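You operate a simulated robot arm through the tools that you are given. There is no shell and no other tool.

You are at the controls of a simulated two-armed robot. One attempt, no reset.

JOB
Lap both seats that show stock to go, one stroke each, bronze first.
Fine: the lap ends on its rest. Set down upright: lap.

The check looks at the end state, three seconds after you hand in, the way a careful person would. Anything else that was tipped, shoved, dropped, spilled or broken makes it a failure.

ROBOT AND FRAMES
Two 7-joint arms with fingered hands on one trunk that stands fixed in place. Base frame: the origin is at the foot of the trunk, x ahead of it, y to its left, z up. Units: m, degrees, N and s.
The left shoulder is at [0.02, 0.269, 1.197], the right one opposite. Payload 5 kg a hand.
The TCP of each hand is the grasp point between the finger pads, 0.042 m short of the fingertips. In the tool frame z runs along the fingers and y along their closing line. The gripper opens to 0.208 m. The gripper's body begins 0.119 m behind the TCP. The gripper is a hand of 4 fingers: y runs from the thumb to the fingers, the wrist lies at [0, 0, -0.317] in the tool frame, and closing takes about 1.5 s.
Orientation is told as [roll, pitch, yaw] about the base's x, y, z axes, in that order, counted from this pose: with the fingers straight down and closing along the base's y, the tool's x points along the base's -x, its y along +y and its z along -z.

CONTROLS
- The arms move only by the tool drive_tool. It takes "left_targets", "right_targets" or both (then of equal length, played together; a hand with none holds still); each is a list of rows, each an object (a shift or turn left out is 0, a gripper value left out holds the last) with "xyz": the shift along the tool's x, y, z in m, a list of three; "rotation": the turn, a rotation vector about the tool's x, y, z in degrees, a list of three; "claw": the closure in counts, from 0 (fully open) to 255 (shut). In form: [{"xyz": [tx, ty, tz], "rotation": [rx, ry, rz], "claw": claw}, ...]. A call has 1 to 20 rows; each row is the pose to reach, as a shift and turn from the pose commanded when the call began, along the tool's axes at that moment. Rows are played at 5 a second. More than 0.05 m and 8.6 degrees between two rows, or a gripper value outside its range, and nothing of the call is played. Where a pose cannot be reached the arm comes as near as it can. A force on the tool above 90 N (or 10 N above the force at the start of the call, whichever is more), or a blocked arm, ends the call early, and 0.2 s more pass. The fingers move at their own pace (about 0.153 m/s each) and stop on an object; they squeeze with about 31 N. The grip force told is the motor's: it shows also when the fingers shut on nothing. Time passes only in rows, and 0.2 s behind the last, so rows that repeat a pose let the fingers close. It gives the time, the measured TCP pose, the force on the tool (base axes), the opening and the grip force at its end, in the units of the frame above (readings bear some noise), with the torque about the TCP (base axes, N m) and any sound that the robot's microphone picked up.
- Cameras (640 x 400 px; columns grow to the right, rows downward): "scene" is now at [0.1566, -0.0216, 1.4502]; the picture's right is [-0.26, -0.97, 0.00], its down [-0.60, 0.16, -0.78] and it looks along [0.76, -0.20, -0.62] (base axes); focal length 318 px, centre (320, 200). "left" rides on the left gripper at [-0.093, 0.001, -0.146] in its tool frame; the picture's right is [-0.01, -1.00, 0.00], its down [0.84, -0.01, -0.54] and it looks along [0.54, -0.01, 0.84] (tool axes); focal length 280 px, centre (320, 200). "right" rides on the right gripper at [0.093, 0.001, -0.146] in its tool frame; the picture's right is [-0.02, 1.00, 0.00], its down [-0.84, -0.01, -0.54] and it looks along [-0.54, -0.01, 0.84] (tool axes); focal length 280 px, centre (320, 200). There is no depth. A picture from a camera that has moved, and an enlarged one, comes with that camera's place and axes in the base frame and with its lens. The place of the scene camera against the robot may be out by one fixed shift of up to 0.012 m in any direction.
- get_image(camera): a new picture of that camera. No time passes.
- slide_trunk(by): slides the trunk up (or, below 0, down) by that many m; the arms and the scene camera ride with it, the base frame stays. It gives what a move gives, with no picture.
- set_grasp(shape, hand): the hand has 4 fingers and takes this shape, open, in about a second: jaw (thumb against the fingers, like two jaws); tri (thumb and two fingers); tip (a fingertip pinch); poke (one finger out to press); point (the index stretched); flat (the hand flat); cup (the hand cupped); fist (a fist). The gripper value then closes the fingers along that shape, each until it touches; the sizes above hold for jaw. It gives what a move gives, with no picture.
- head_to(pan, tilt): turns the head with the scene camera to pan (to the left, within 80 degrees either way) and tilt (down, from -29 to 69), counted from straight ahead of the robot. It gives what a move gives.
- close_up(camera, box): a new picture of the part [left, top, right, bottom] of that camera's present view, enlarged. No time passes.
- finish_job(): hands the job in; it is judged then, once.

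Nothing tells you positions but the pictures and the camera data. Unless the task says otherwise, let go and move clear before handing in.

The tools are called after ">>>" as name(argument=value, ...) on one line, values as JSON. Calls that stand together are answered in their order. drive_tool: Moves the arms, as the interface text tells. Its arguments: {"type":"object","properties":{"left_targets":{"type":"array"},"right_targets":{"type":"array"}},"required":[]} The other tools are called the same way: slide_trunk (by) slides the trunk up or down; set_grasp (shape, hand) gives the hand a shape; head_to (pan, tilt) turns the head that bears the scene camera; get_image (camera) takes a picture; close_up (camera, box) takes an enlarged picture of a part of a camera's view; finish_job () hands the job in.

At the start:

```text
time: 0.0
left_eef_pos: [0.6484, 0.1891, 1.2563]
left_orientation: [0.0, 0.0, -7.4]
left_wrist_force: [-0.8, -0.1, 0.0]
left_moment: [0.02, -0.04, 0.0]
left_grip_width: 0.2079
left_grasp_force: 0.1
left_shape: jaw
right_eef_pos: [0.4862, -0.2981, 1.1665]
right_orientation: [0.0, 0.0, -7.4]
right_wrist_force: [0.3, -0.1, 0.6]
right_moment: [-0.01, -0.01, 0.03]
right_grip_width: 0.2081
right_grasp_force: 0.1
right_shape: jaw
trunk travel left (down, up): [-0.575, 0.046]
head pan, tilt: [-15.0, 38.4]
```

scene: 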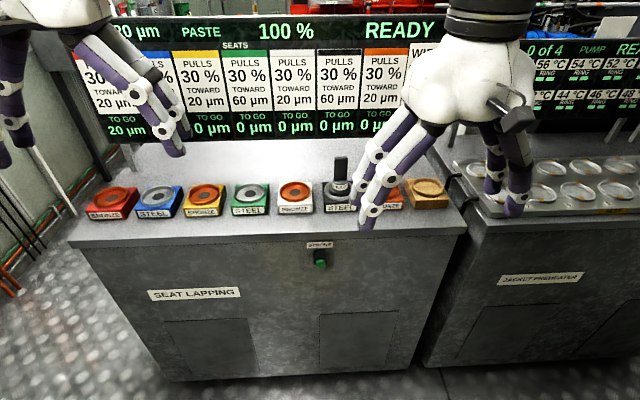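
right: 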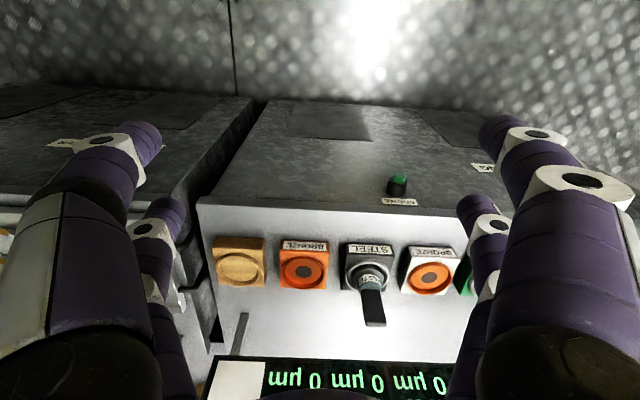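
left: 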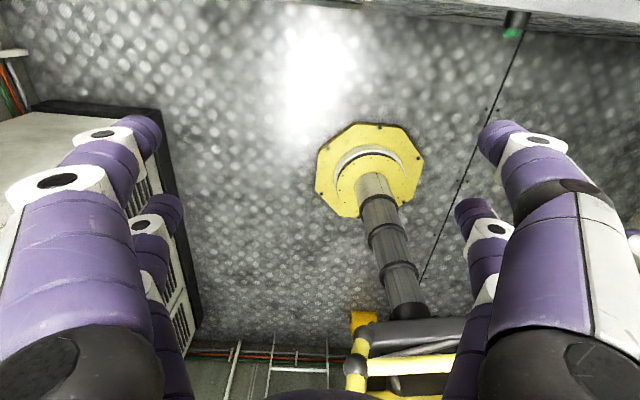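

I see a seat-lapping bench with seven coloured seats, a lap standing on the black steel seat, a wooden rest at the right end and a display above. I'll look closer at the display, the seats and the controls first.

>>> close_up(camera="scene", box=[60, 10, 260, 140])

>>> close_up(camera="scene", box=[240, 10, 440, 140])

>>> close_up(camera="scene", box=[80, 150, 280, 280])

>>> close_up(camera="scene", box=[270, 150, 470, 280])

>>> close_up(camera="right", box=[200, 160, 480, 340])

```text
3.08 times, centred on (160, 75) of scene
camera zoom: at [0.1566, -0.0216, 1.4502], right [-0.26, -0.97, 0.0], down [-0.6, 0.16, -0.78], along [0.76, -0.2, -0.62], focal length 977 px, centre (812, 585)
```

zoom: 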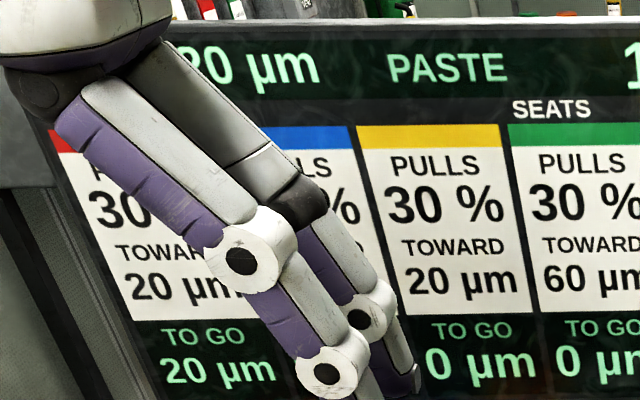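

```text
3.08 times, centred on (340, 75) of scene
camera zoom: at [0.1566, -0.0216, 1.4502], right [-0.26, -0.97, 0.0], down [-0.6, 0.16, -0.78], along [0.76, -0.2, -0.62], focal length 977 px, centre (258, 585)
```

zoom: 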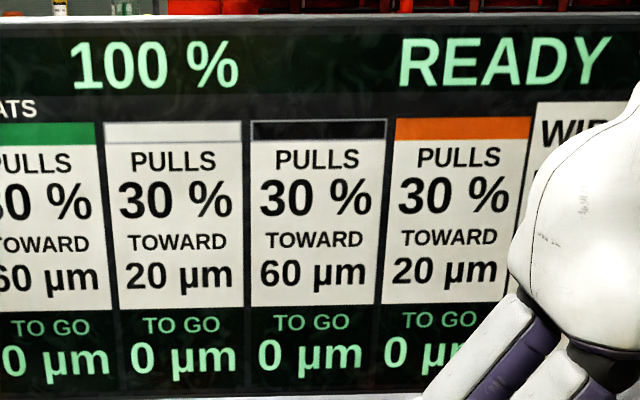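

```text
3.08 times, centred on (180, 215) of scene
camera zoom: at [0.1566, -0.0216, 1.4502], right [-0.26, -0.97, 0.0], down [-0.6, 0.16, -0.78], along [0.76, -0.2, -0.62], focal length 977 px, centre (751, 154)
```

zoom: 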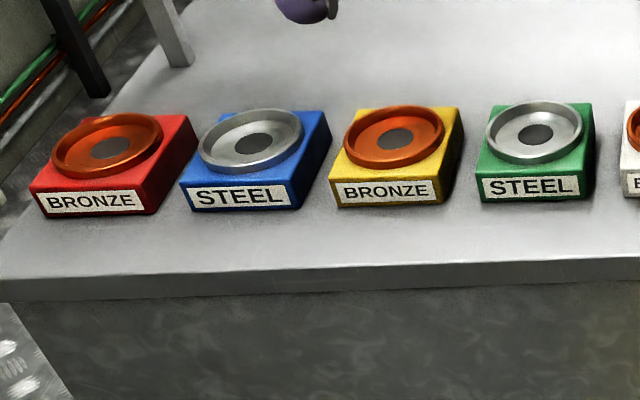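

```text
3.08 times, centred on (370, 215) of scene
camera zoom: at [0.1566, -0.0216, 1.4502], right [-0.26, -0.97, 0.0], down [-0.6, 0.16, -0.78], along [0.76, -0.2, -0.62], focal length 977 px, centre (166, 154)
```

zoom: 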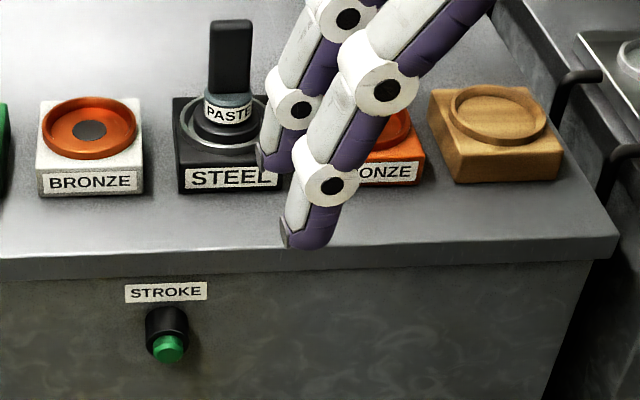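

```text
2.22 times, centred on (340, 250) of right
camera zoom: at [0.3934, -0.2836, 1.312], right [0.14, 0.99, 0.0], down [0.83, -0.12, 0.54], along [0.53, -0.08, -0.84], focal length 623 px, centre (276, 89)
```

zoom: 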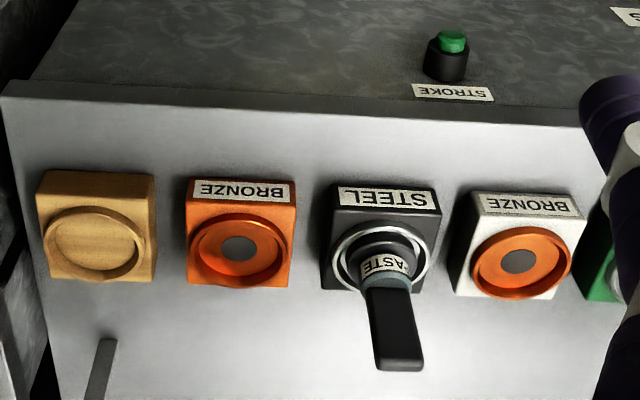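

The display and a "WIPE…" card are partly hidden by the hands, so I'll move both arms outwards to read it all.

>>> drive_tool(left_targets=[{"xyz": [0.03, 0.04, 0]}, {"xyz": [0.06, 0.08, 0]}, {"xyz": [0.09, 0.12, 0]}, {"xyz": [0.12, 0.15, 0]}, {"xyz": [0.15, 0.18, 0]}, {"xyz": [0.17, 0.21, 0]}], right_targets=[{"xyz": [0, -0.04, 0]}, {"xyz": [0, -0.08, 0]}, {"xyz": [0, -0.12, 0]}, {"xyz": [0, -0.16, 0]}, {"xyz": [0, -0.2, 0]}, {"xyz": [0, -0.22, 0]}])

>>> head_to(pan=-10, tilt=25)

>>> get_image(camera="scene")

```text
time: 1.4
left_eef_pos: [0.5032, 0.4186, 1.2572]
left_orientation: [0.0, -0.2, -7.6]
left_wrist_force: [0.0, -0.4, -0.3]
left_moment: [0.03, -0.01, -0.01]
left_grip_width: 0.2079
left_grasp_force: 0.0
left_shape: jaw
right_eef_pos: [0.4578, -0.518, 1.1694]
right_orientation: [0.0, -0.1, -7.4]
right_wrist_force: [0.1, -0.2, 0.3]
right_moment: [0.0, -0.09, -0.02]
right_grip_width: 0.2082
right_grasp_force: 0.0
right_shape: jaw
trunk travel left (down, up): [-0.575, 0.046]
head pan, tilt: [-15.0, 38.4]
```

```text
time: 2.2
left_eef_pos: [0.5046, 0.4197, 1.2571]
left_orientation: [0.1, 0.0, -7.4]
left_wrist_force: [-0.3, 0.1, 0.4]
left_moment: [-0.04, -0.02, 0.06]
left_grip_width: 0.2079
left_grasp_force: 0.0
left_shape: jaw
right_eef_pos: [0.4572, -0.5167, 1.1694]
right_orientation: [0.0, 0.0, -7.4]
right_wrist_force: [0.1, -0.1, 0.2]
right_moment: [-0.05, 0.0, -0.04]
right_grip_width: 0.2077
right_grasp_force: 0.1
right_shape: jaw
trunk travel left (down, up): [-0.575, 0.046]
head pan, tilt: [-10.0, 25.0]
```

```text
taken
camera scene: at [0.1641, -0.0149, 1.471], right [-0.17, -0.98, 0.0], down [-0.42, 0.07, -0.91], along [0.89, -0.16, -0.42], focal length 318 px, centre (320, 200)
```

scene: 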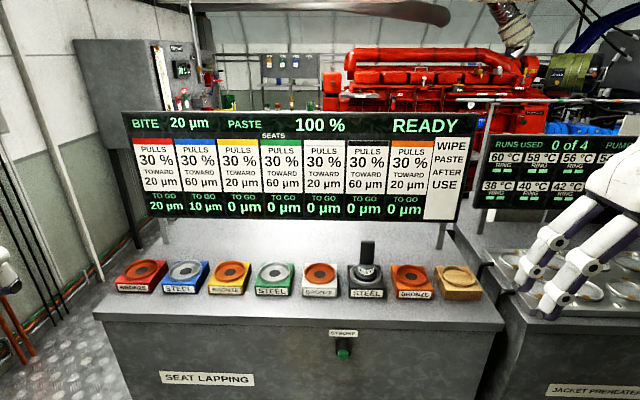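

>>> close_up(camera="scene", box=[120, 100, 300, 220])

>>> close_up(camera="scene", box=[290, 100, 480, 226])

>>> close_up(camera="scene", box=[320, 230, 500, 350])

>>> close_up(camera="scene", box=[100, 230, 280, 350])

```text
3.33 times, centred on (210, 160) of scene
camera zoom: at [0.1641, -0.0149, 1.471], right [-0.17, -0.98, 0.0], down [-0.42, 0.07, -0.91], along [0.89, -0.16, -0.42], focal length 1058 px, centre (687, 333)
```

zoom: 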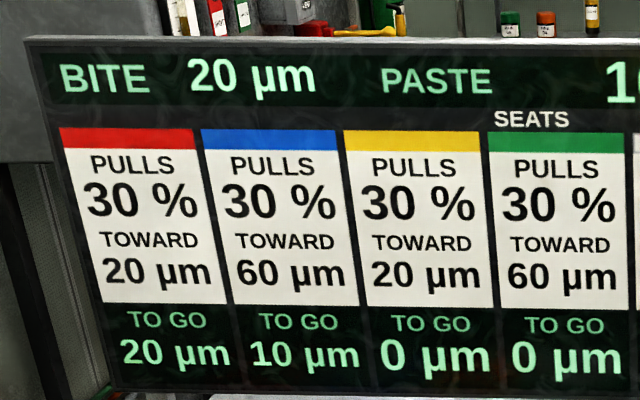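

```text
3.17 times, centred on (385, 163) of scene
camera zoom: at [0.1641, -0.0149, 1.471], right [-0.17, -0.98, 0.0], down [-0.42, 0.07, -0.91], along [0.89, -0.16, -0.42], focal length 1008 px, centre (114, 318)
```

zoom: 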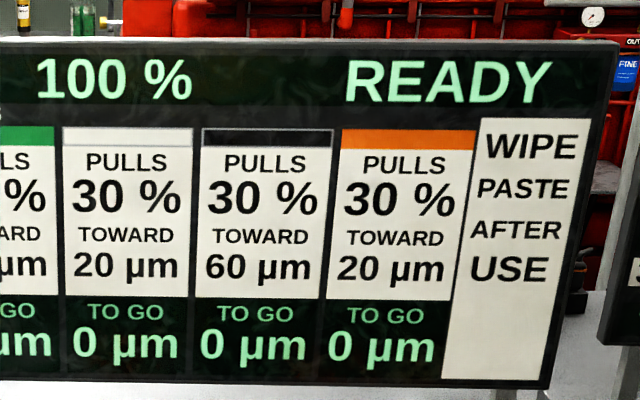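

```text
3.33 times, centred on (410, 290) of scene
camera zoom: at [0.1641, -0.0149, 1.471], right [-0.17, -0.98, 0.0], down [-0.42, 0.07, -0.91], along [0.89, -0.16, -0.42], focal length 1058 px, centre (20, -100)
```

zoom: 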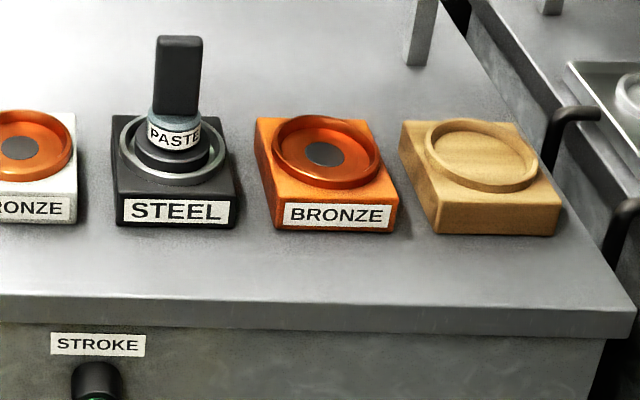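

```text
3.33 times, centred on (190, 290) of scene
camera zoom: at [0.1641, -0.0149, 1.471], right [-0.17, -0.98, 0.0], down [-0.42, 0.07, -0.91], along [0.89, -0.16, -0.42], focal length 1058 px, centre (753, -100)
```

zoom: 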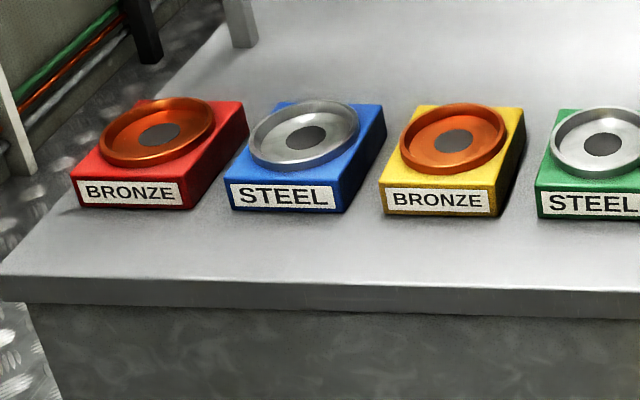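

The display reads BITE 20 µm and PASTE 100 %. Red bronze shows 20 µm to go and blue steel 10 µm, the rest 0. I take the seat row as running from about (0.80,-0.38) orange to (0.96,0.35) red, with tops near z 0.92. Next I look closer at the lap and the button.

>>> head_to(pan=-15, tilt=38)

>>> get_image(camera="scene")

>>> close_up(camera="scene", box=[300, 140, 400, 220])

>>> close_up(camera="scene", box=[280, 220, 360, 280])

>>> get_image(camera="right")

>>> get_image(camera="left")

```text
time: 2.9
left_eef_pos: [0.5052, 0.4186, 1.2578]
left_orientation: [0.0, -0.1, -7.4]
left_wrist_force: [-1.1, 1.3, -0.3]
left_moment: [-0.01, -0.02, 0.0]
left_grip_width: 0.2078
left_grasp_force: 0.1
left_shape: jaw
right_eef_pos: [0.4583, -0.5177, 1.1683]
right_orientation: [0.0, 0.0, -7.4]
right_wrist_force: [-0.2, 0.8, 0.5]
right_moment: [-0.03, 0.0, 0.0]
right_grip_width: 0.2079
right_grasp_force: 0.1
right_shape: jaw
trunk travel left (down, up): [-0.575, 0.046]
head pan, tilt: [-15.0, 38.0]
```

```text
taken
camera scene: at [0.1569, -0.0217, 1.4507], right [-0.26, -0.97, 0.0], down [-0.59, 0.16, -0.79], along [0.76, -0.2, -0.62], focal length 318 px, centre (320, 200)
```

scene: 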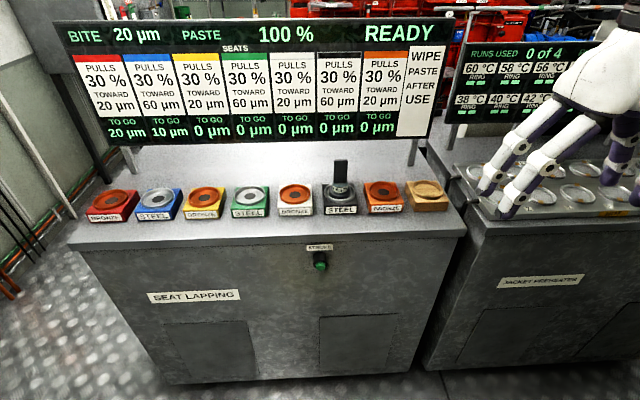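

```text
5.00 times, centred on (350, 180) of scene
camera zoom: at [0.1569, -0.0217, 1.4507], right [-0.26, -0.97, 0.0], down [-0.59, 0.16, -0.79], along [0.76, -0.2, -0.62], focal length 1588 px, centre (170, 300)
```

zoom: 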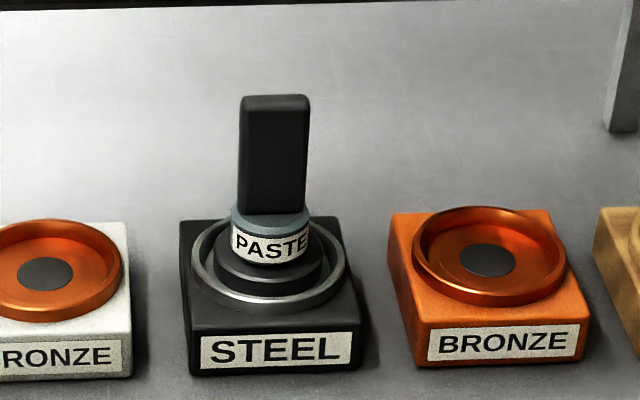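

```text
6.67 times, centred on (320, 250) of scene
camera zoom: at [0.1569, -0.0217, 1.4507], right [-0.26, -0.97, 0.0], down [-0.59, 0.16, -0.79], along [0.76, -0.2, -0.62], focal length 2117 px, centre (320, -133)
```

zoom: 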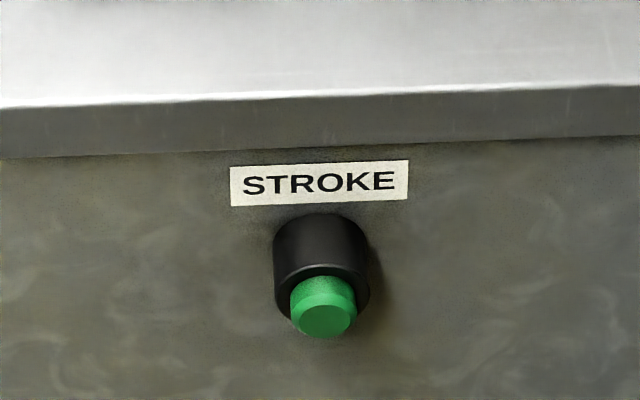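

```text
taken
camera right: at [0.3647, -0.5032, 1.3147], right [0.14, 0.99, 0.0], down [0.83, -0.12, 0.54], along [0.53, -0.08, -0.84], focal length 280 px, centre (320, 200)
```

right: 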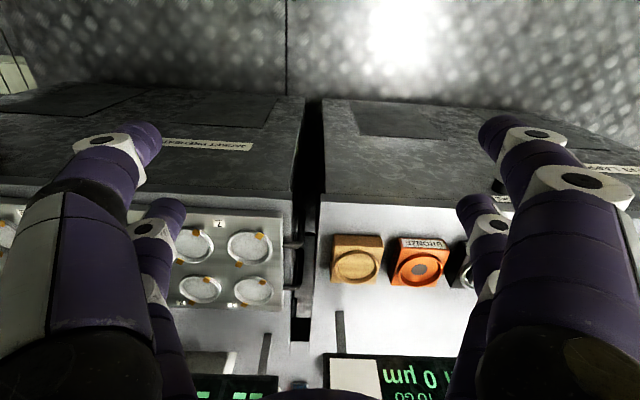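

```text
taken
camera left: at [0.5993, 0.4081, 1.4036], right [-0.11, -0.99, 0.0], down [-0.84, 0.1, 0.54], along [-0.53, 0.06, -0.84], focal length 280 px, centre (320, 200)
```

left: 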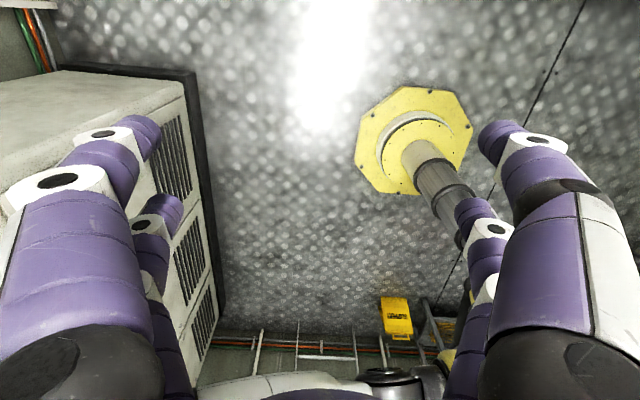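

Each hand has two fingers on each side, so a narrow handle could slip between them. I'll close the right hand in the air and check with its camera.

>>> drive_tool(right_targets=[{"claw": 120}, {"claw": 200}, {"claw": 255}, {"claw": 255}, {"claw": 255}, {"claw": 255}, {"claw": 255}, {"claw": 255}])

>>> get_image(camera="right")

>>> get_image(camera="scene")

>>> set_grasp(shape="tip", hand="right")

>>> get_image(camera="right")

>>> get_image(camera="scene")

```text
time: 4.7
left_eef_pos: [0.5047, 0.4179, 1.2569]
left_orientation: [-0.1, 0.0, -7.4]
left_wrist_force: [0.1, 0.0, 0.3]
left_moment: [0.01, 0.01, -0.02]
left_grip_width: 0.208
left_grasp_force: 0.0
left_shape: jaw
right_eef_pos: [0.4578, -0.5186, 1.1694]
right_orientation: [0.1, -0.1, -7.4]
right_wrist_force: [-0.1, 1.0, 0.9]
right_moment: [0.01, 0.01, -0.07]
right_grip_width: 0.0
right_grasp_force: 31.1
right_shape: jaw
trunk travel left (down, up): [-0.575, 0.046]
head pan, tilt: [-15.0, 38.0]
```

```text
taken
camera right: at [0.3647, -0.5034, 1.3146], right [0.14, 0.99, 0.0], down [0.83, -0.12, 0.54], along [0.53, -0.08, -0.84], focal length 280 px, centre (320, 200)
```

right: 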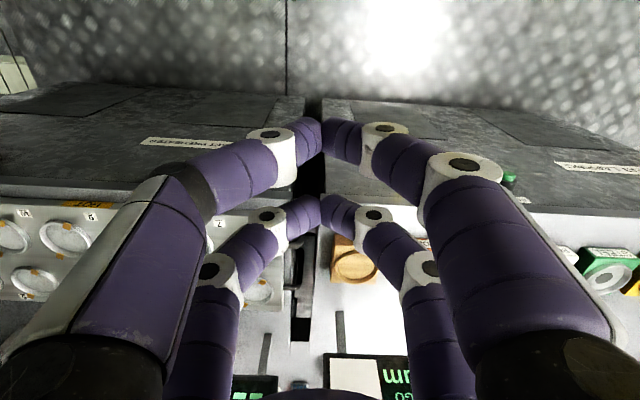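

```text
taken
camera scene: at [0.1569, -0.0217, 1.4507], right [-0.26, -0.97, 0.0], down [-0.59, 0.16, -0.79], along [0.76, -0.2, -0.62], focal length 318 px, centre (320, 200)
```

scene: 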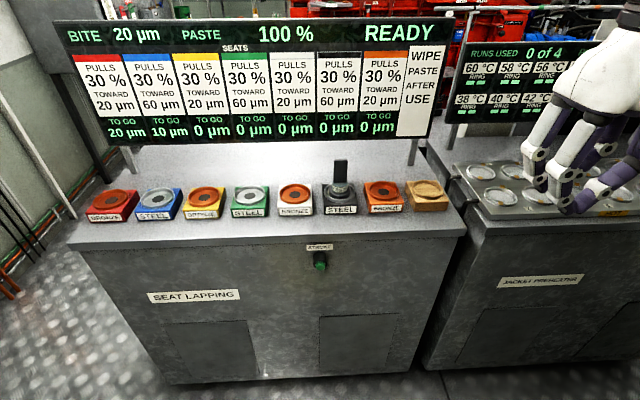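

```text
time: 5.6
left_eef_pos: [0.5048, 0.4194, 1.2569]
left_orientation: [0.0, 0.0, -7.4]
left_wrist_force: [0.9, 0.2, -0.8]
left_moment: [-0.01, 0.02, -0.01]
left_grip_width: 0.2077
left_grasp_force: 0.0
left_shape: jaw
right_eef_pos: [0.4577, -0.5177, 1.1679]
right_orientation: [0.1, 0.0, -7.5]
right_wrist_force: [0.0, -0.4, -0.6]
right_moment: [-0.02, -0.02, -0.02]
right_grip_width: 0.2078
right_grasp_force: 0.1
right_shape: tip
trunk travel left (down, up): [-0.575, 0.046]
head pan, tilt: [-15.0, 38.0]
```

```text
taken
camera right: at [0.3647, -0.5034, 1.3146], right [0.14, 0.99, 0.0], down [0.83, -0.12, 0.54], along [0.53, -0.08, -0.84], focal length 280 px, centre (320, 200)
```

right: 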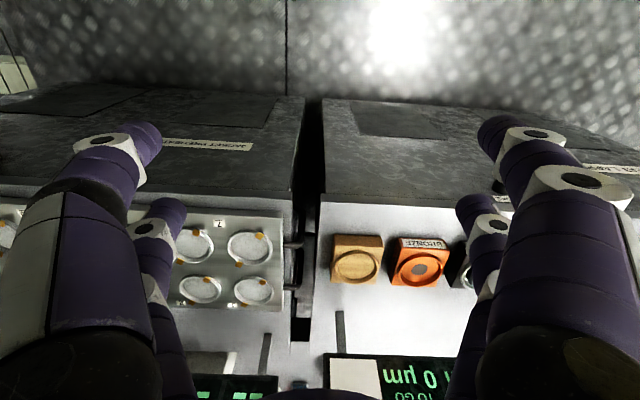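

```text
taken
camera scene: at [0.1569, -0.0218, 1.4507], right [-0.26, -0.97, 0.0], down [-0.59, 0.16, -0.79], along [0.76, -0.2, -0.62], focal length 318 px, centre (320, 200)
```

scene: 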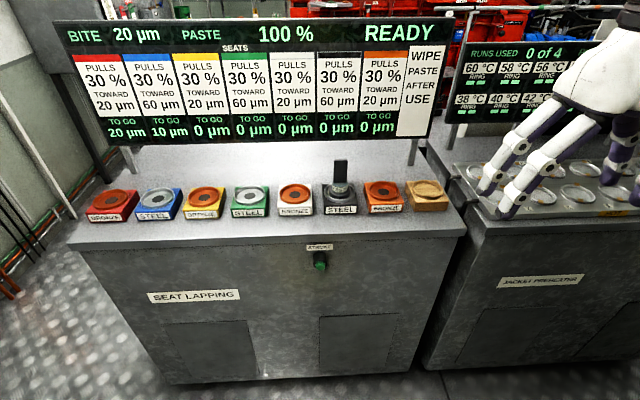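

Closed in jaw, the two finger pairs leave a gap of roughly 3 cm between them. I'll check how the tip and tri shapes close.

>>> drive_tool(right_targets=[{"claw": 120}, {"claw": 200}, {"claw": 255}, {"claw": 255}, {"claw": 255}, {"claw": 255}, {"claw": 255}, {"claw": 255}])

>>> get_image(camera="right")

>>> set_grasp(shape="tri", hand="right")

>>> drive_tool(right_targets=[{"claw": 120}, {"claw": 200}, {"claw": 255}, {"claw": 255}, {"claw": 255}, {"claw": 255}, {"claw": 255}, {"claw": 255}])

>>> get_image(camera="right")

>>> set_grasp(shape="poke", hand="right")

>>> get_image(camera="right")

>>> close_up(camera="scene", box=[440, 20, 640, 230])

```text
time: 7.4
left_eef_pos: [0.5058, 0.4193, 1.2571]
left_orientation: [0.0, 0.0, -7.6]
left_wrist_force: [-0.5, -0.8, 1.4]
left_moment: [-0.01, 0.01, 0.03]
left_grip_width: 0.208
left_grasp_force: 0.0
left_shape: jaw
right_eef_pos: [0.4575, -0.5189, 1.1681]
right_orientation: [-0.1, 0.0, -7.3]
right_wrist_force: [0.6, 1.0, 0.1]
right_moment: [0.01, 0.02, -0.03]
right_grip_width: 0.0
right_grasp_force: 30.8
right_shape: tip
trunk travel left (down, up): [-0.575, 0.046]
head pan, tilt: [-15.0, 38.0]
```

```text
taken
camera right: at [0.3647, -0.5034, 1.3146], right [0.14, 0.99, 0.0], down [0.83, -0.12, 0.54], along [0.53, -0.08, -0.84], focal length 280 px, centre (320, 200)
```

right: 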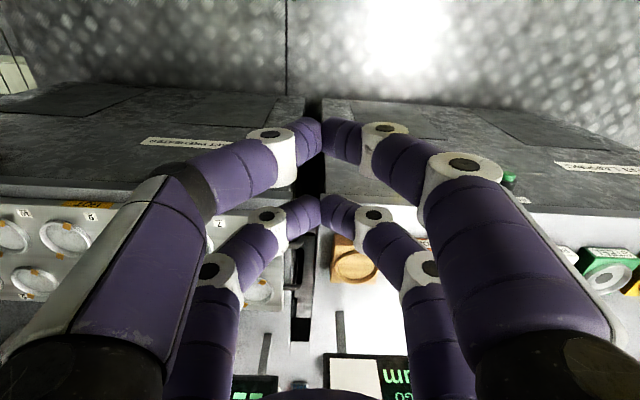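

```text
time: 8.3
left_eef_pos: [0.5055, 0.4189, 1.2578]
left_orientation: [0.0, 0.0, -7.4]
left_wrist_force: [0.6, 0.0, -0.8]
left_moment: [0.01, 0.0, 0.0]
left_grip_width: 0.208
left_grasp_force: 0.0
left_shape: jaw
right_eef_pos: [0.4582, -0.5187, 1.1686]
right_orientation: [0.0, 0.1, -7.3]
right_wrist_force: [-0.7, -0.6, 0.1]
right_moment: [0.01, 0.01, 0.03]
right_grip_width: 0.2079
right_grasp_force: 0.0
right_shape: tri
trunk travel left (down, up): [-0.575, 0.046]
head pan, tilt: [-15.0, 38.0]
```

```text
time: 10.1
left_eef_pos: [0.505, 0.4191, 1.257]
left_orientation: [0.0, 0.0, -7.4]
left_wrist_force: [-0.7, -0.6, 0.4]
left_moment: [0.01, -0.03, 0.03]
left_grip_width: 0.2079
left_grasp_force: 0.1
left_shape: jaw
right_eef_pos: [0.458, -0.5186, 1.1692]
right_orientation: [0.0, 0.1, -7.4]
right_wrist_force: [0.1, 0.1, 0.8]
right_moment: [-0.01, -0.01, 0.01]
right_grip_width: 0.0002
right_grasp_force: 31.5
right_shape: tri
trunk travel left (down, up): [-0.575, 0.046]
head pan, tilt: [-15.0, 38.0]
```

```text
taken
camera right: at [0.3647, -0.5034, 1.3146], right [0.14, 0.99, 0.0], down [0.83, -0.12, 0.54], along [0.53, -0.08, -0.84], focal length 280 px, centre (320, 200)
```

right: 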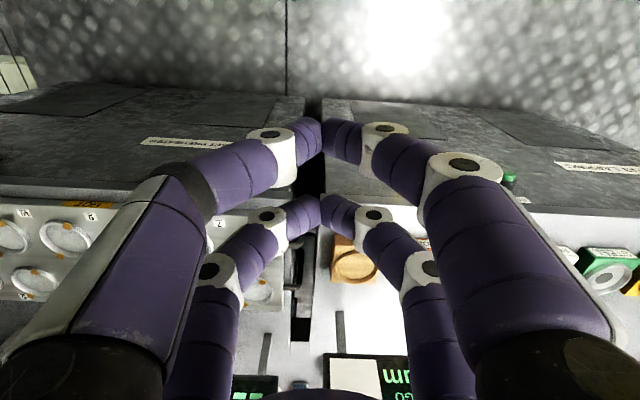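

```text
time: 11.0
left_eef_pos: [0.5055, 0.4186, 1.2571]
left_orientation: [0.0, 0.0, -7.4]
left_wrist_force: [-0.6, 0.2, 0.7]
left_moment: [0.0, 0.0, 0.01]
left_grip_width: 0.2078
left_grasp_force: 0.1
left_shape: jaw
right_eef_pos: [0.4587, -0.5186, 1.168]
right_orientation: [0.0, 0.0, -7.3]
right_wrist_force: [0.7, 0.3, 0.5]
right_moment: [-0.02, 0.0, 0.02]
right_grip_width: 0.0
right_grasp_force: 0.2
right_shape: poke
trunk travel left (down, up): [-0.575, 0.046]
head pan, tilt: [-15.0, 38.0]
```

```text
taken
camera right: at [0.3647, -0.5034, 1.3147], right [0.14, 0.99, 0.0], down [0.83, -0.12, 0.54], along [0.53, -0.08, -0.84], focal length 280 px, centre (320, 200)
```

right: 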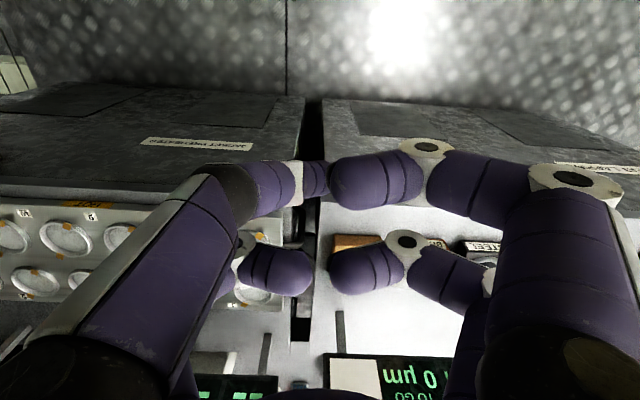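

```text
1.90 times, centred on (540, 125) of scene
camera zoom: at [0.1569, -0.0217, 1.4507], right [-0.26, -0.97, 0.0], down [-0.59, 0.16, -0.79], along [0.76, -0.2, -0.62], focal length 605 px, centre (-99, 343)
```

zoom: 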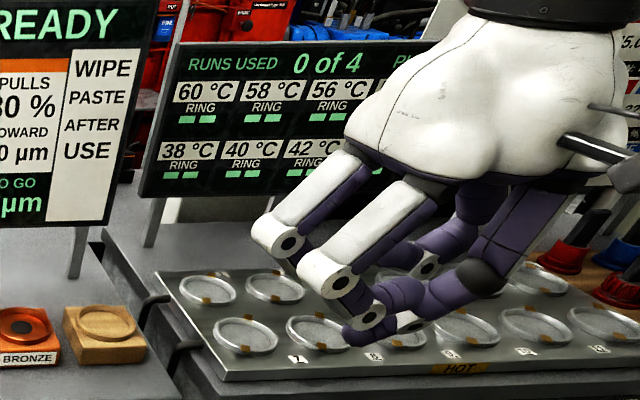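

The right hand now holds the poke shape, with the tip about on the tool axis. I put the lap's handle top at about (0.812,-0.253,1.036), with its broad face toward the robot. The left hand will turn so its fingers close across the handle's thin side, then lean sideways for reach.

>>> drive_tool(left_targets=[{"xyz": [-0.011, -0.025, 0], "rotation": [0, 0, 7.9]}, {"xyz": [-0.022, -0.051, 0], "rotation": [0, 0, 15.8]}, {"xyz": [-0.034, -0.076, 0], "rotation": [0, 0, 23.6]}, {"xyz": [-0.045, -0.101, 0], "rotation": [0, 0, 31.5]}, {"xyz": [-0.056, -0.127, 0], "rotation": [0, 0, 39.4]}, {"xyz": [-0.067, -0.152, 0], "rotation": [0, 0, 47.3]}, {"xyz": [-0.079, -0.177, 0], "rotation": [0, 0, 55.2]}, {"xyz": [-0.09, -0.203, 0], "rotation": [0, 0, 63.1]}, {"xyz": [-0.101, -0.228, 0], "rotation": [0, 0, 71]}, {"xyz": [-0.112, -0.253, 0], "rotation": [0, 0, 78.8]}, {"xyz": [-0.124, -0.279, 0], "rotation": [0, 0, 86.7]}, {"xyz": [-0.135, -0.304, 0], "rotation": [0, 0, 94.6]}])

>>> get_image(camera="scene")

>>> get_image(camera="left")

```text
time: 13.6
left_eef_pos: [0.6021, 0.0992, 1.2578]
left_orientation: [0.0, 0.0, -102.2]
left_wrist_force: [-0.1, -1.0, 0.9]
left_moment: [0.03, 0.04, -0.03]
left_grip_width: 0.208
left_grasp_force: 0.0
left_shape: jaw
right_eef_pos: [0.4568, -0.5191, 1.1687]
right_orientation: [0.1, 0.0, -7.3]
right_wrist_force: [1.1, -0.5, -0.6]
right_moment: [0.05, 0.0, 0.04]
right_grip_width: 0.0003
right_grasp_force: 0.1
right_shape: poke
trunk travel left (down, up): [-0.575, 0.046]
head pan, tilt: [-15.0, 38.0]
```

```text
taken
camera scene: at [0.157, -0.0225, 1.4506], right [-0.26, -0.97, 0.0], down [-0.59, 0.16, -0.79], along [0.76, -0.2, -0.62], focal length 318 px, centre (320, 200)
```

scene: 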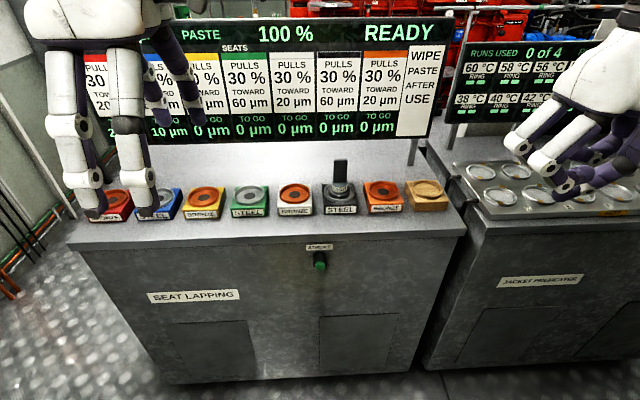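

```text
taken
camera left: at [0.5852, 0.0069, 1.4044], right [-0.98, 0.2, 0.0], down [0.17, 0.83, 0.54], along [0.11, 0.53, -0.84], focal length 280 px, centre (320, 200)
```

left: 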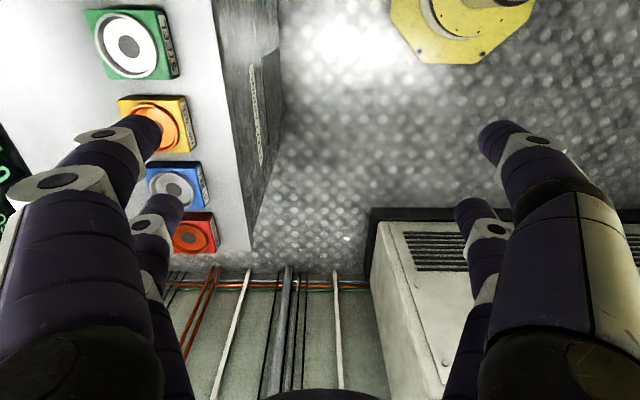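

The left hand reached that yaw cleanly. Now I lean it about 38° toward +y and bring it to a pre-grasp near the lap, opening reduced.

>>> drive_tool(left_targets=[{"xyz": [-0.022, 0.027, 0.005], "rotation": [-0.4, -3.8, -1.2], "claw": 60}, {"xyz": [-0.045, 0.053, 0.01], "rotation": [-0.8, -7.6, -2.3], "claw": 130}, {"xyz": [-0.067, 0.08, 0.02], "rotation": [-1.2, -11.4, -3.5]}, {"xyz": [-0.089, 0.106, 0.035], "rotation": [-1.6, -15.2, -4.6]}, {"xyz": [-0.111, 0.133, 0.05], "rotation": [-2, -19, -5.8]}, {"xyz": [-0.134, 0.16, 0.07], "rotation": [-2.4, -22.7, -6.9]}, {"xyz": [-0.156, 0.186, 0.09], "rotation": [-2.8, -26.5, -8.1]}, {"xyz": [-0.178, 0.213, 0.11], "rotation": [-3.2, -30.3, -9.2]}, {"xyz": [-0.2, 0.239, 0.13], "rotation": [-3.6, -34.1, -10.4]}, {"xyz": [-0.223, 0.266, 0.151], "rotation": [-4, -37.9, -11.6]}, {"xyz": [-0.223, 0.266, 0.151], "rotation": [-4, -37.9, -11.6]}])

>>> get_image(camera="scene")

>>> get_image(camera="left")

```text
time: 16.0
left_eef_pos: [0.8154, -0.1756, 1.107]
left_orientation: [0.2, -38.1, -89.9]
left_wrist_force: [0.0, 0.8, -0.2]
left_moment: [-0.01, -0.05, 0.04]
left_grip_width: 0.1024
left_grasp_force: 0.1
left_shape: jaw
right_eef_pos: [0.4577, -0.5176, 1.1692]
right_orientation: [0.0, -0.1, -7.3]
right_wrist_force: [-0.7, 0.9, 1.1]
right_moment: [0.0, -0.02, 0.03]
right_grip_width: 0.0
right_grasp_force: 0.0
right_shape: poke
trunk travel left (down, up): [-0.575, 0.046]
head pan, tilt: [-15.0, 38.0]
```

```text
taken
camera scene: at [0.1564, -0.0212, 1.4509], right [-0.26, -0.97, 0.0], down [-0.59, 0.16, -0.79], along [0.76, -0.2, -0.61], focal length 318 px, centre (320, 200)
```

scene: 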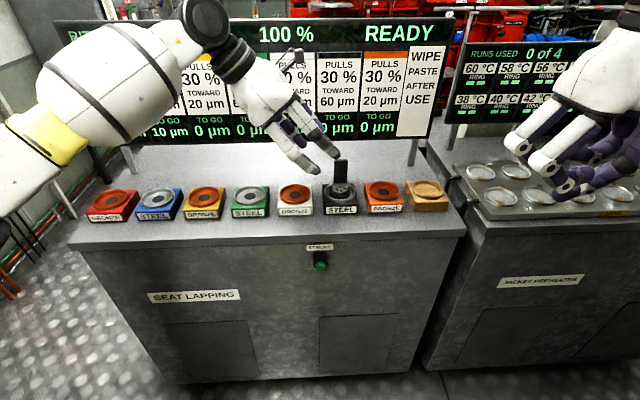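

```text
taken
camera left: at [0.819, -0.158, 1.2792], right [-1.0, -0.01, 0.01], down [-0.01, 1.0, -0.1], along [-0.01, -0.1, -1.0], focal length 280 px, centre (320, 200)
```

left: 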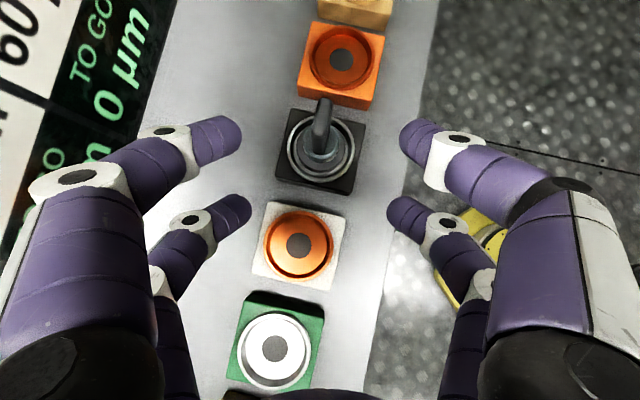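

The pose was reached exactly, and the left camera looks nearly straight down on the lap. I zoom in to refine the handle's place and angle.

>>> close_up(camera="left", box=[250, 70, 400, 200])

>>> close_up(camera="scene", box=[260, 90, 400, 220])

```text
3.08 times, centred on (325, 135) of left
camera zoom: at [0.819, -0.158, 1.2792], right [-1.0, -0.01, 0.01], down [-0.01, 1.0, -0.1], along [-0.01, -0.1, -1.0], focal length 863 px, centre (305, 400)
```

zoom: 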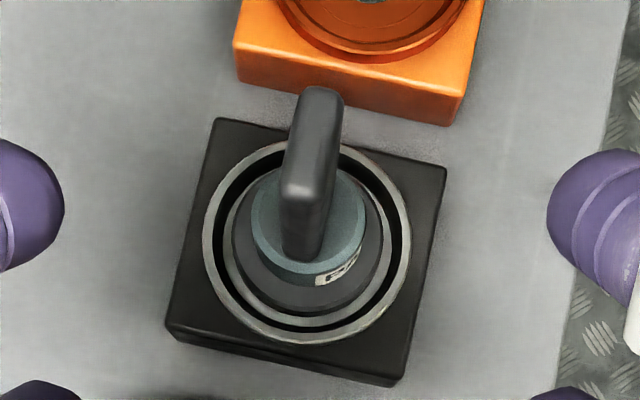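

```text
3.08 times, centred on (330, 155) of scene
camera zoom: at [0.1564, -0.0212, 1.4509], right [-0.26, -0.97, 0.0], down [-0.59, 0.16, -0.79], along [0.76, -0.2, -0.61], focal length 977 px, centre (289, 338)
```

zoom: 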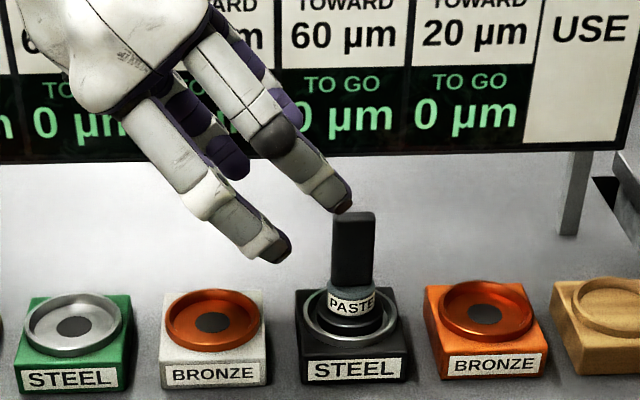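

The handle is about 14 mm thick, its centre at (0.815,-0.255), and its wide side runs along the seat row, about 10° off base y. I'll go down along the tool axis with a small yaw trim, fingers open, and check before closing.

>>> drive_tool(left_targets=[{"xyz": [-0.001, 0, 0.02], "rotation": [0.9, 0, 1.2]}, {"xyz": [-0.002, 0, 0.04], "rotation": [1.9, 0, 2.4]}, {"xyz": [-0.003, 0, 0.06], "rotation": [2.8, 0, 3.6]}, {"xyz": [-0.004, 0, 0.08], "rotation": [3.7, 0, 4.7]}, {"xyz": [-0.005, 0, 0.1], "rotation": [3.7, 0, 4.7]}, {"xyz": [-0.0064, 0, 0.119], "rotation": [3.7, 0, 4.7]}, {"xyz": [-0.0064, 0, 0.119], "rotation": [3.7, 0, 4.7]}])

>>> get_image(camera="left")

>>> close_up(camera="scene", box=[260, 90, 400, 220])

```text
time: 17.6
left_eef_pos: [0.8152, -0.2534, 1.0141]
left_orientation: [0.0, -38.1, -95.8]
left_wrist_force: [0.0, -0.4, 0.1]
left_moment: [-0.05, -0.03, 0.0]
left_grip_width: 0.1024
left_grasp_force: 0.0
left_shape: jaw
right_eef_pos: [0.4578, -0.5175, 1.1687]
right_orientation: [0.0, -0.1, -7.4]
right_wrist_force: [0.4, 0.8, 0.0]
right_moment: [-0.04, 0.01, -0.01]
right_grip_width: 0.0
right_grasp_force: 0.1
right_shape: poke
trunk travel left (down, up): [-0.575, 0.046]
head pan, tilt: [-15.0, 38.0]
```

```text
taken
camera left: at [0.8204, -0.237, 1.1882], right [-1.0, 0.09, 0.01], down [0.09, 0.99, -0.1], along [-0.02, -0.09, -1.0], focal length 280 px, centre (320, 200)
```

left: 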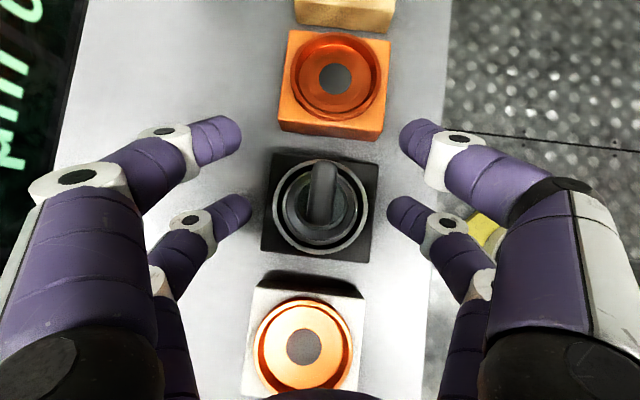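

```text
3.08 times, centred on (330, 155) of scene
camera zoom: at [0.1568, -0.0213, 1.4508], right [-0.26, -0.97, 0.0], down [-0.59, 0.16, -0.79], along [0.76, -0.2, -0.62], focal length 977 px, centre (289, 338)
```

zoom: 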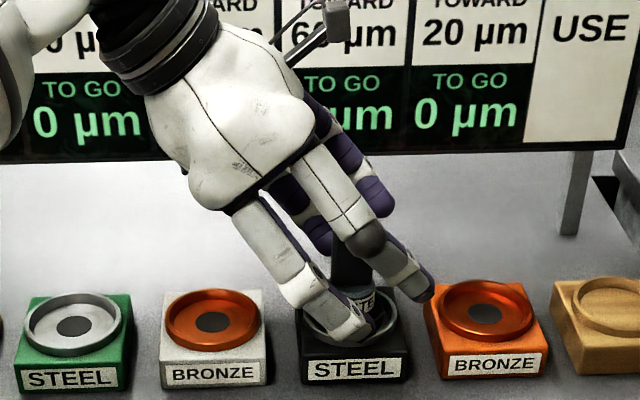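

The hand straddles the handle as intended, centred within a couple of mm. I raise it 7 mm to keep the lower fingertips off the collar and close.

>>> drive_tool(left_targets=[{"xyz": [-0.0045, 0, -0.0056], "claw": 150}, {"xyz": [-0.0045, 0, -0.0056], "claw": 190}, {"xyz": [-0.0045, 0, -0.0056], "claw": 215}, {"xyz": [-0.0045, 0, -0.0056], "claw": 235}, {"xyz": [-0.0045, 0, -0.0056], "claw": 255}, {"xyz": [-0.0045, 0, -0.0056], "claw": 255}, {"xyz": [-0.0045, 0, -0.0056], "claw": 255}, {"xyz": [-0.0045, 0, -0.0056], "claw": 255}])

>>> get_image(camera="left")

>>> close_up(camera="scene", box=[260, 90, 400, 220])

```text
time: 19.4
left_eef_pos: [0.8156, -0.2523, 1.0254]
left_orientation: [0.2, -38.2, -96.1]
left_wrist_force: [3.0, -1.2, 24.7]
left_moment: [0.07, -0.21, 0.0]
left_grip_width: 0.0013
left_grasp_force: 31.4
left_shape: jaw
right_eef_pos: [0.4567, -0.5176, 1.1696]
right_orientation: [0.0, -0.1, -7.4]
right_wrist_force: [0.0, 0.3, 0.5]
right_moment: [0.0, 0.01, -0.02]
right_grip_width: 0.0
right_grasp_force: 0.0
right_shape: poke
trunk travel left (down, up): [-0.575, 0.046]
head pan, tilt: [-15.0, 38.0]
```

```text
taken
camera left: at [0.8193, -0.2364, 1.1979], right [-1.0, 0.09, 0.01], down [0.09, 0.99, -0.1], along [-0.02, -0.1, -1.0], focal length 280 px, centre (320, 200)
```

left: 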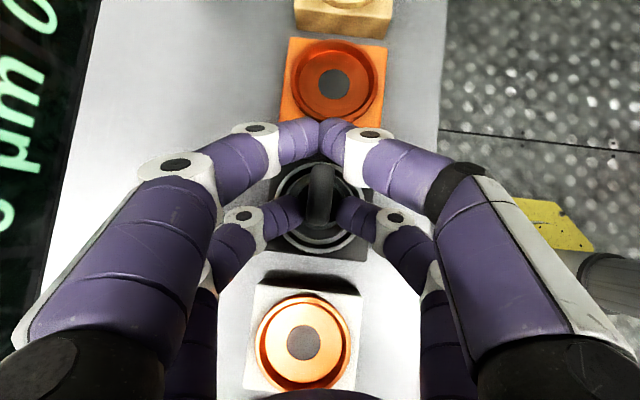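

```text
3.08 times, centred on (330, 155) of scene
camera zoom: at [0.1557, -0.0214, 1.451], right [-0.26, -0.97, 0.0], down [-0.59, 0.16, -0.79], along [0.76, -0.2, -0.61], focal length 977 px, centre (289, 338)
```

zoom: 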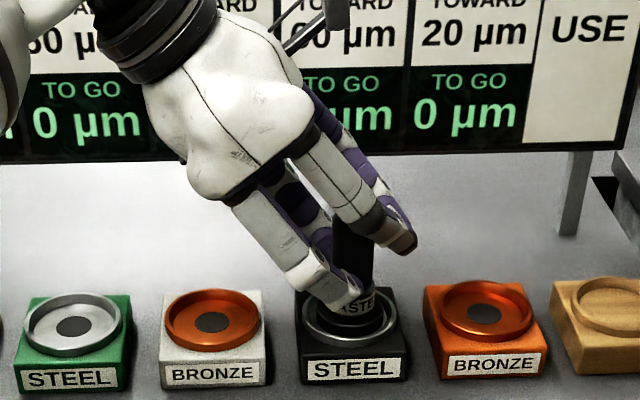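

Only the lower finger pair caught the handle; the upper pair shut past it, so the pairs really are about 6 cm apart. I'll release, back out and come in with the hand leaned nearly horizontal, so both pairs grip the tall handle one above the other.

>>> drive_tool(left_targets=[{"claw": 230}, {"claw": 190}, {"claw": 150}, {"claw": 120}, {"claw": 120}, {"xyz": [0, 0, -0.03]}, {"xyz": [0, 0, -0.06]}, {"xyz": [0, 0, -0.09]}, {"xyz": [0, 0, -0.12]}, {"xyz": [0, 0, -0.14]}])

>>> get_image(camera="left")

>>> close_up(camera="left", box=[250, 70, 400, 200])

>>> close_up(camera="scene", box=[260, 90, 400, 220])

```text
time: 21.6
left_eef_pos: [0.8223, -0.166, 1.1316]
left_orientation: [0.0, -38.1, -95.9]
left_wrist_force: [-0.1, -0.1, -0.6]
left_moment: [-0.01, -0.03, 0.01]
left_grip_width: 0.1096
left_grasp_force: 0.0
left_shape: jaw
right_eef_pos: [0.458, -0.518, 1.1692]
right_orientation: [0.0, 0.0, -7.4]
right_wrist_force: [-0.1, 0.0, -0.4]
right_moment: [-0.03, -0.03, -0.01]
right_grip_width: 0.0002
right_grasp_force: 0.0
right_shape: poke
trunk travel left (down, up): [-0.575, 0.046]
head pan, tilt: [-15.0, 38.0]
```

```text
taken
camera left: at [0.8269, -0.1498, 1.3045], right [-1.0, 0.09, 0.01], down [0.09, 0.99, -0.1], along [-0.02, -0.09, -1.0], focal length 280 px, centre (320, 200)
```

left: 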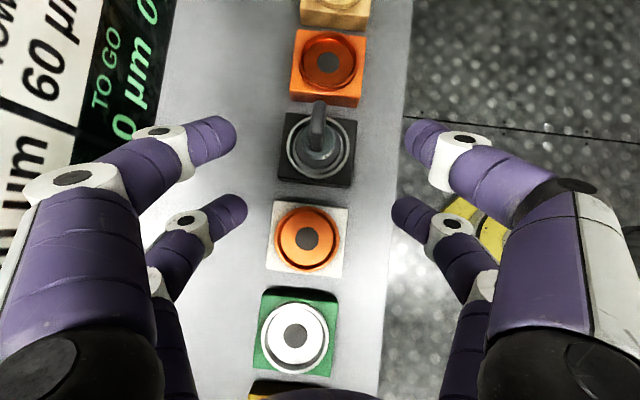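

```text
3.08 times, centred on (325, 135) of left
camera zoom: at [0.8269, -0.1498, 1.3045], right [-1.0, 0.09, 0.01], down [0.09, 0.99, -0.1], along [-0.02, -0.09, -1.0], focal length 863 px, centre (305, 400)
```

zoom: 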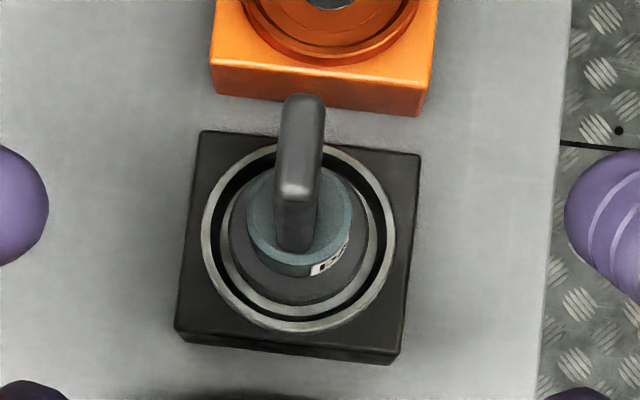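

```text
3.08 times, centred on (330, 155) of scene
camera zoom: at [0.1568, -0.0215, 1.4507], right [-0.26, -0.97, 0.0], down [-0.59, 0.16, -0.79], along [0.76, -0.2, -0.62], focal length 977 px, centre (289, 338)
```

zoom: 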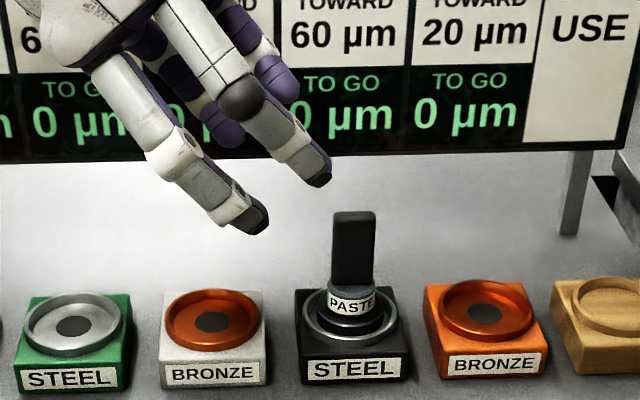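

The lap is undisturbed. One finger pair fits the handle above the collar, so I'll come in at a 50° lean and about 2 cm higher. That puts the lower pair across the handle with the tips clear of the collar.

>>> drive_tool(left_targets=[{"rotation": [0, -6, 0]}, {"rotation": [0, -12, 0]}, {"xyz": [-0.001, 0, 0.03], "rotation": [0, -12, 0]}, {"xyz": [-0.0015, 0, 0.06], "rotation": [0, -12, 0]}, {"xyz": [-0.002, 0.001, 0.09], "rotation": [0, -12, 0]}, {"xyz": [-0.003, 0.001, 0.115], "rotation": [0, -12, 0]}, {"xyz": [-0.0031, 0.001, 0.129], "rotation": [0, -12, 0]}, {"xyz": [-0.0031, 0.001, 0.129], "rotation": [0, -12, 0]}])

>>> get_image(camera="left")

>>> close_up(camera="scene", box=[260, 90, 400, 220])

```text
time: 23.4
left_eef_pos: [0.8161, -0.2455, 1.0316]
left_orientation: [0.0, -50.2, -96.0]
left_wrist_force: [-0.6, 0.8, 0.8]
left_moment: [-0.02, 0.02, -0.02]
left_grip_width: 0.1093
left_grasp_force: 0.2
left_shape: jaw
right_eef_pos: [0.4573, -0.5188, 1.1684]
right_orientation: [-0.1, 0.1, -7.4]
right_wrist_force: [0.2, -0.4, 0.6]
right_moment: [-0.01, -0.01, -0.02]
right_grip_width: 0.0001
right_grasp_force: 0.1
right_shape: poke
trunk travel left (down, up): [-0.575, 0.046]
head pan, tilt: [-15.0, 38.0]
```

```text
taken
camera left: at [0.8252, -0.1936, 1.1979], right [-1.0, 0.09, 0.01], down [0.09, 0.95, -0.3], along [-0.04, -0.3, -0.95], focal length 280 px, centre (320, 200)
```

left: 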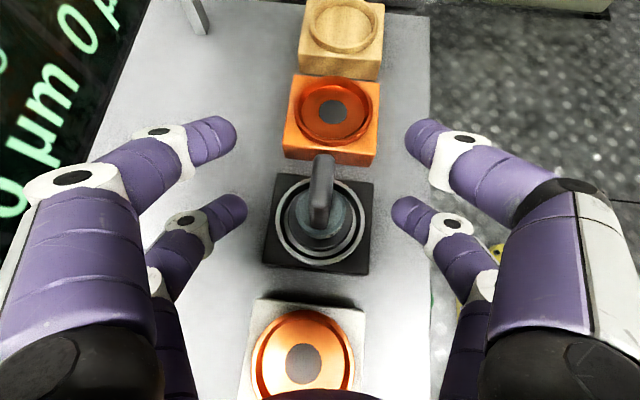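

```text
3.08 times, centred on (330, 155) of scene
camera zoom: at [0.1569, -0.0215, 1.4507], right [-0.26, -0.97, 0.0], down [-0.59, 0.16, -0.79], along [0.76, -0.2, -0.62], focal length 977 px, centre (289, 338)
```

zoom: 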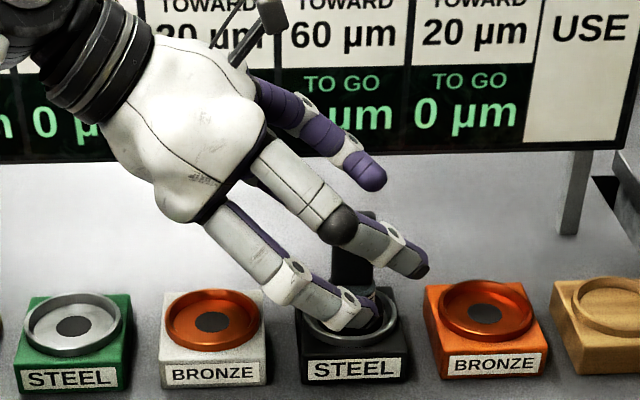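

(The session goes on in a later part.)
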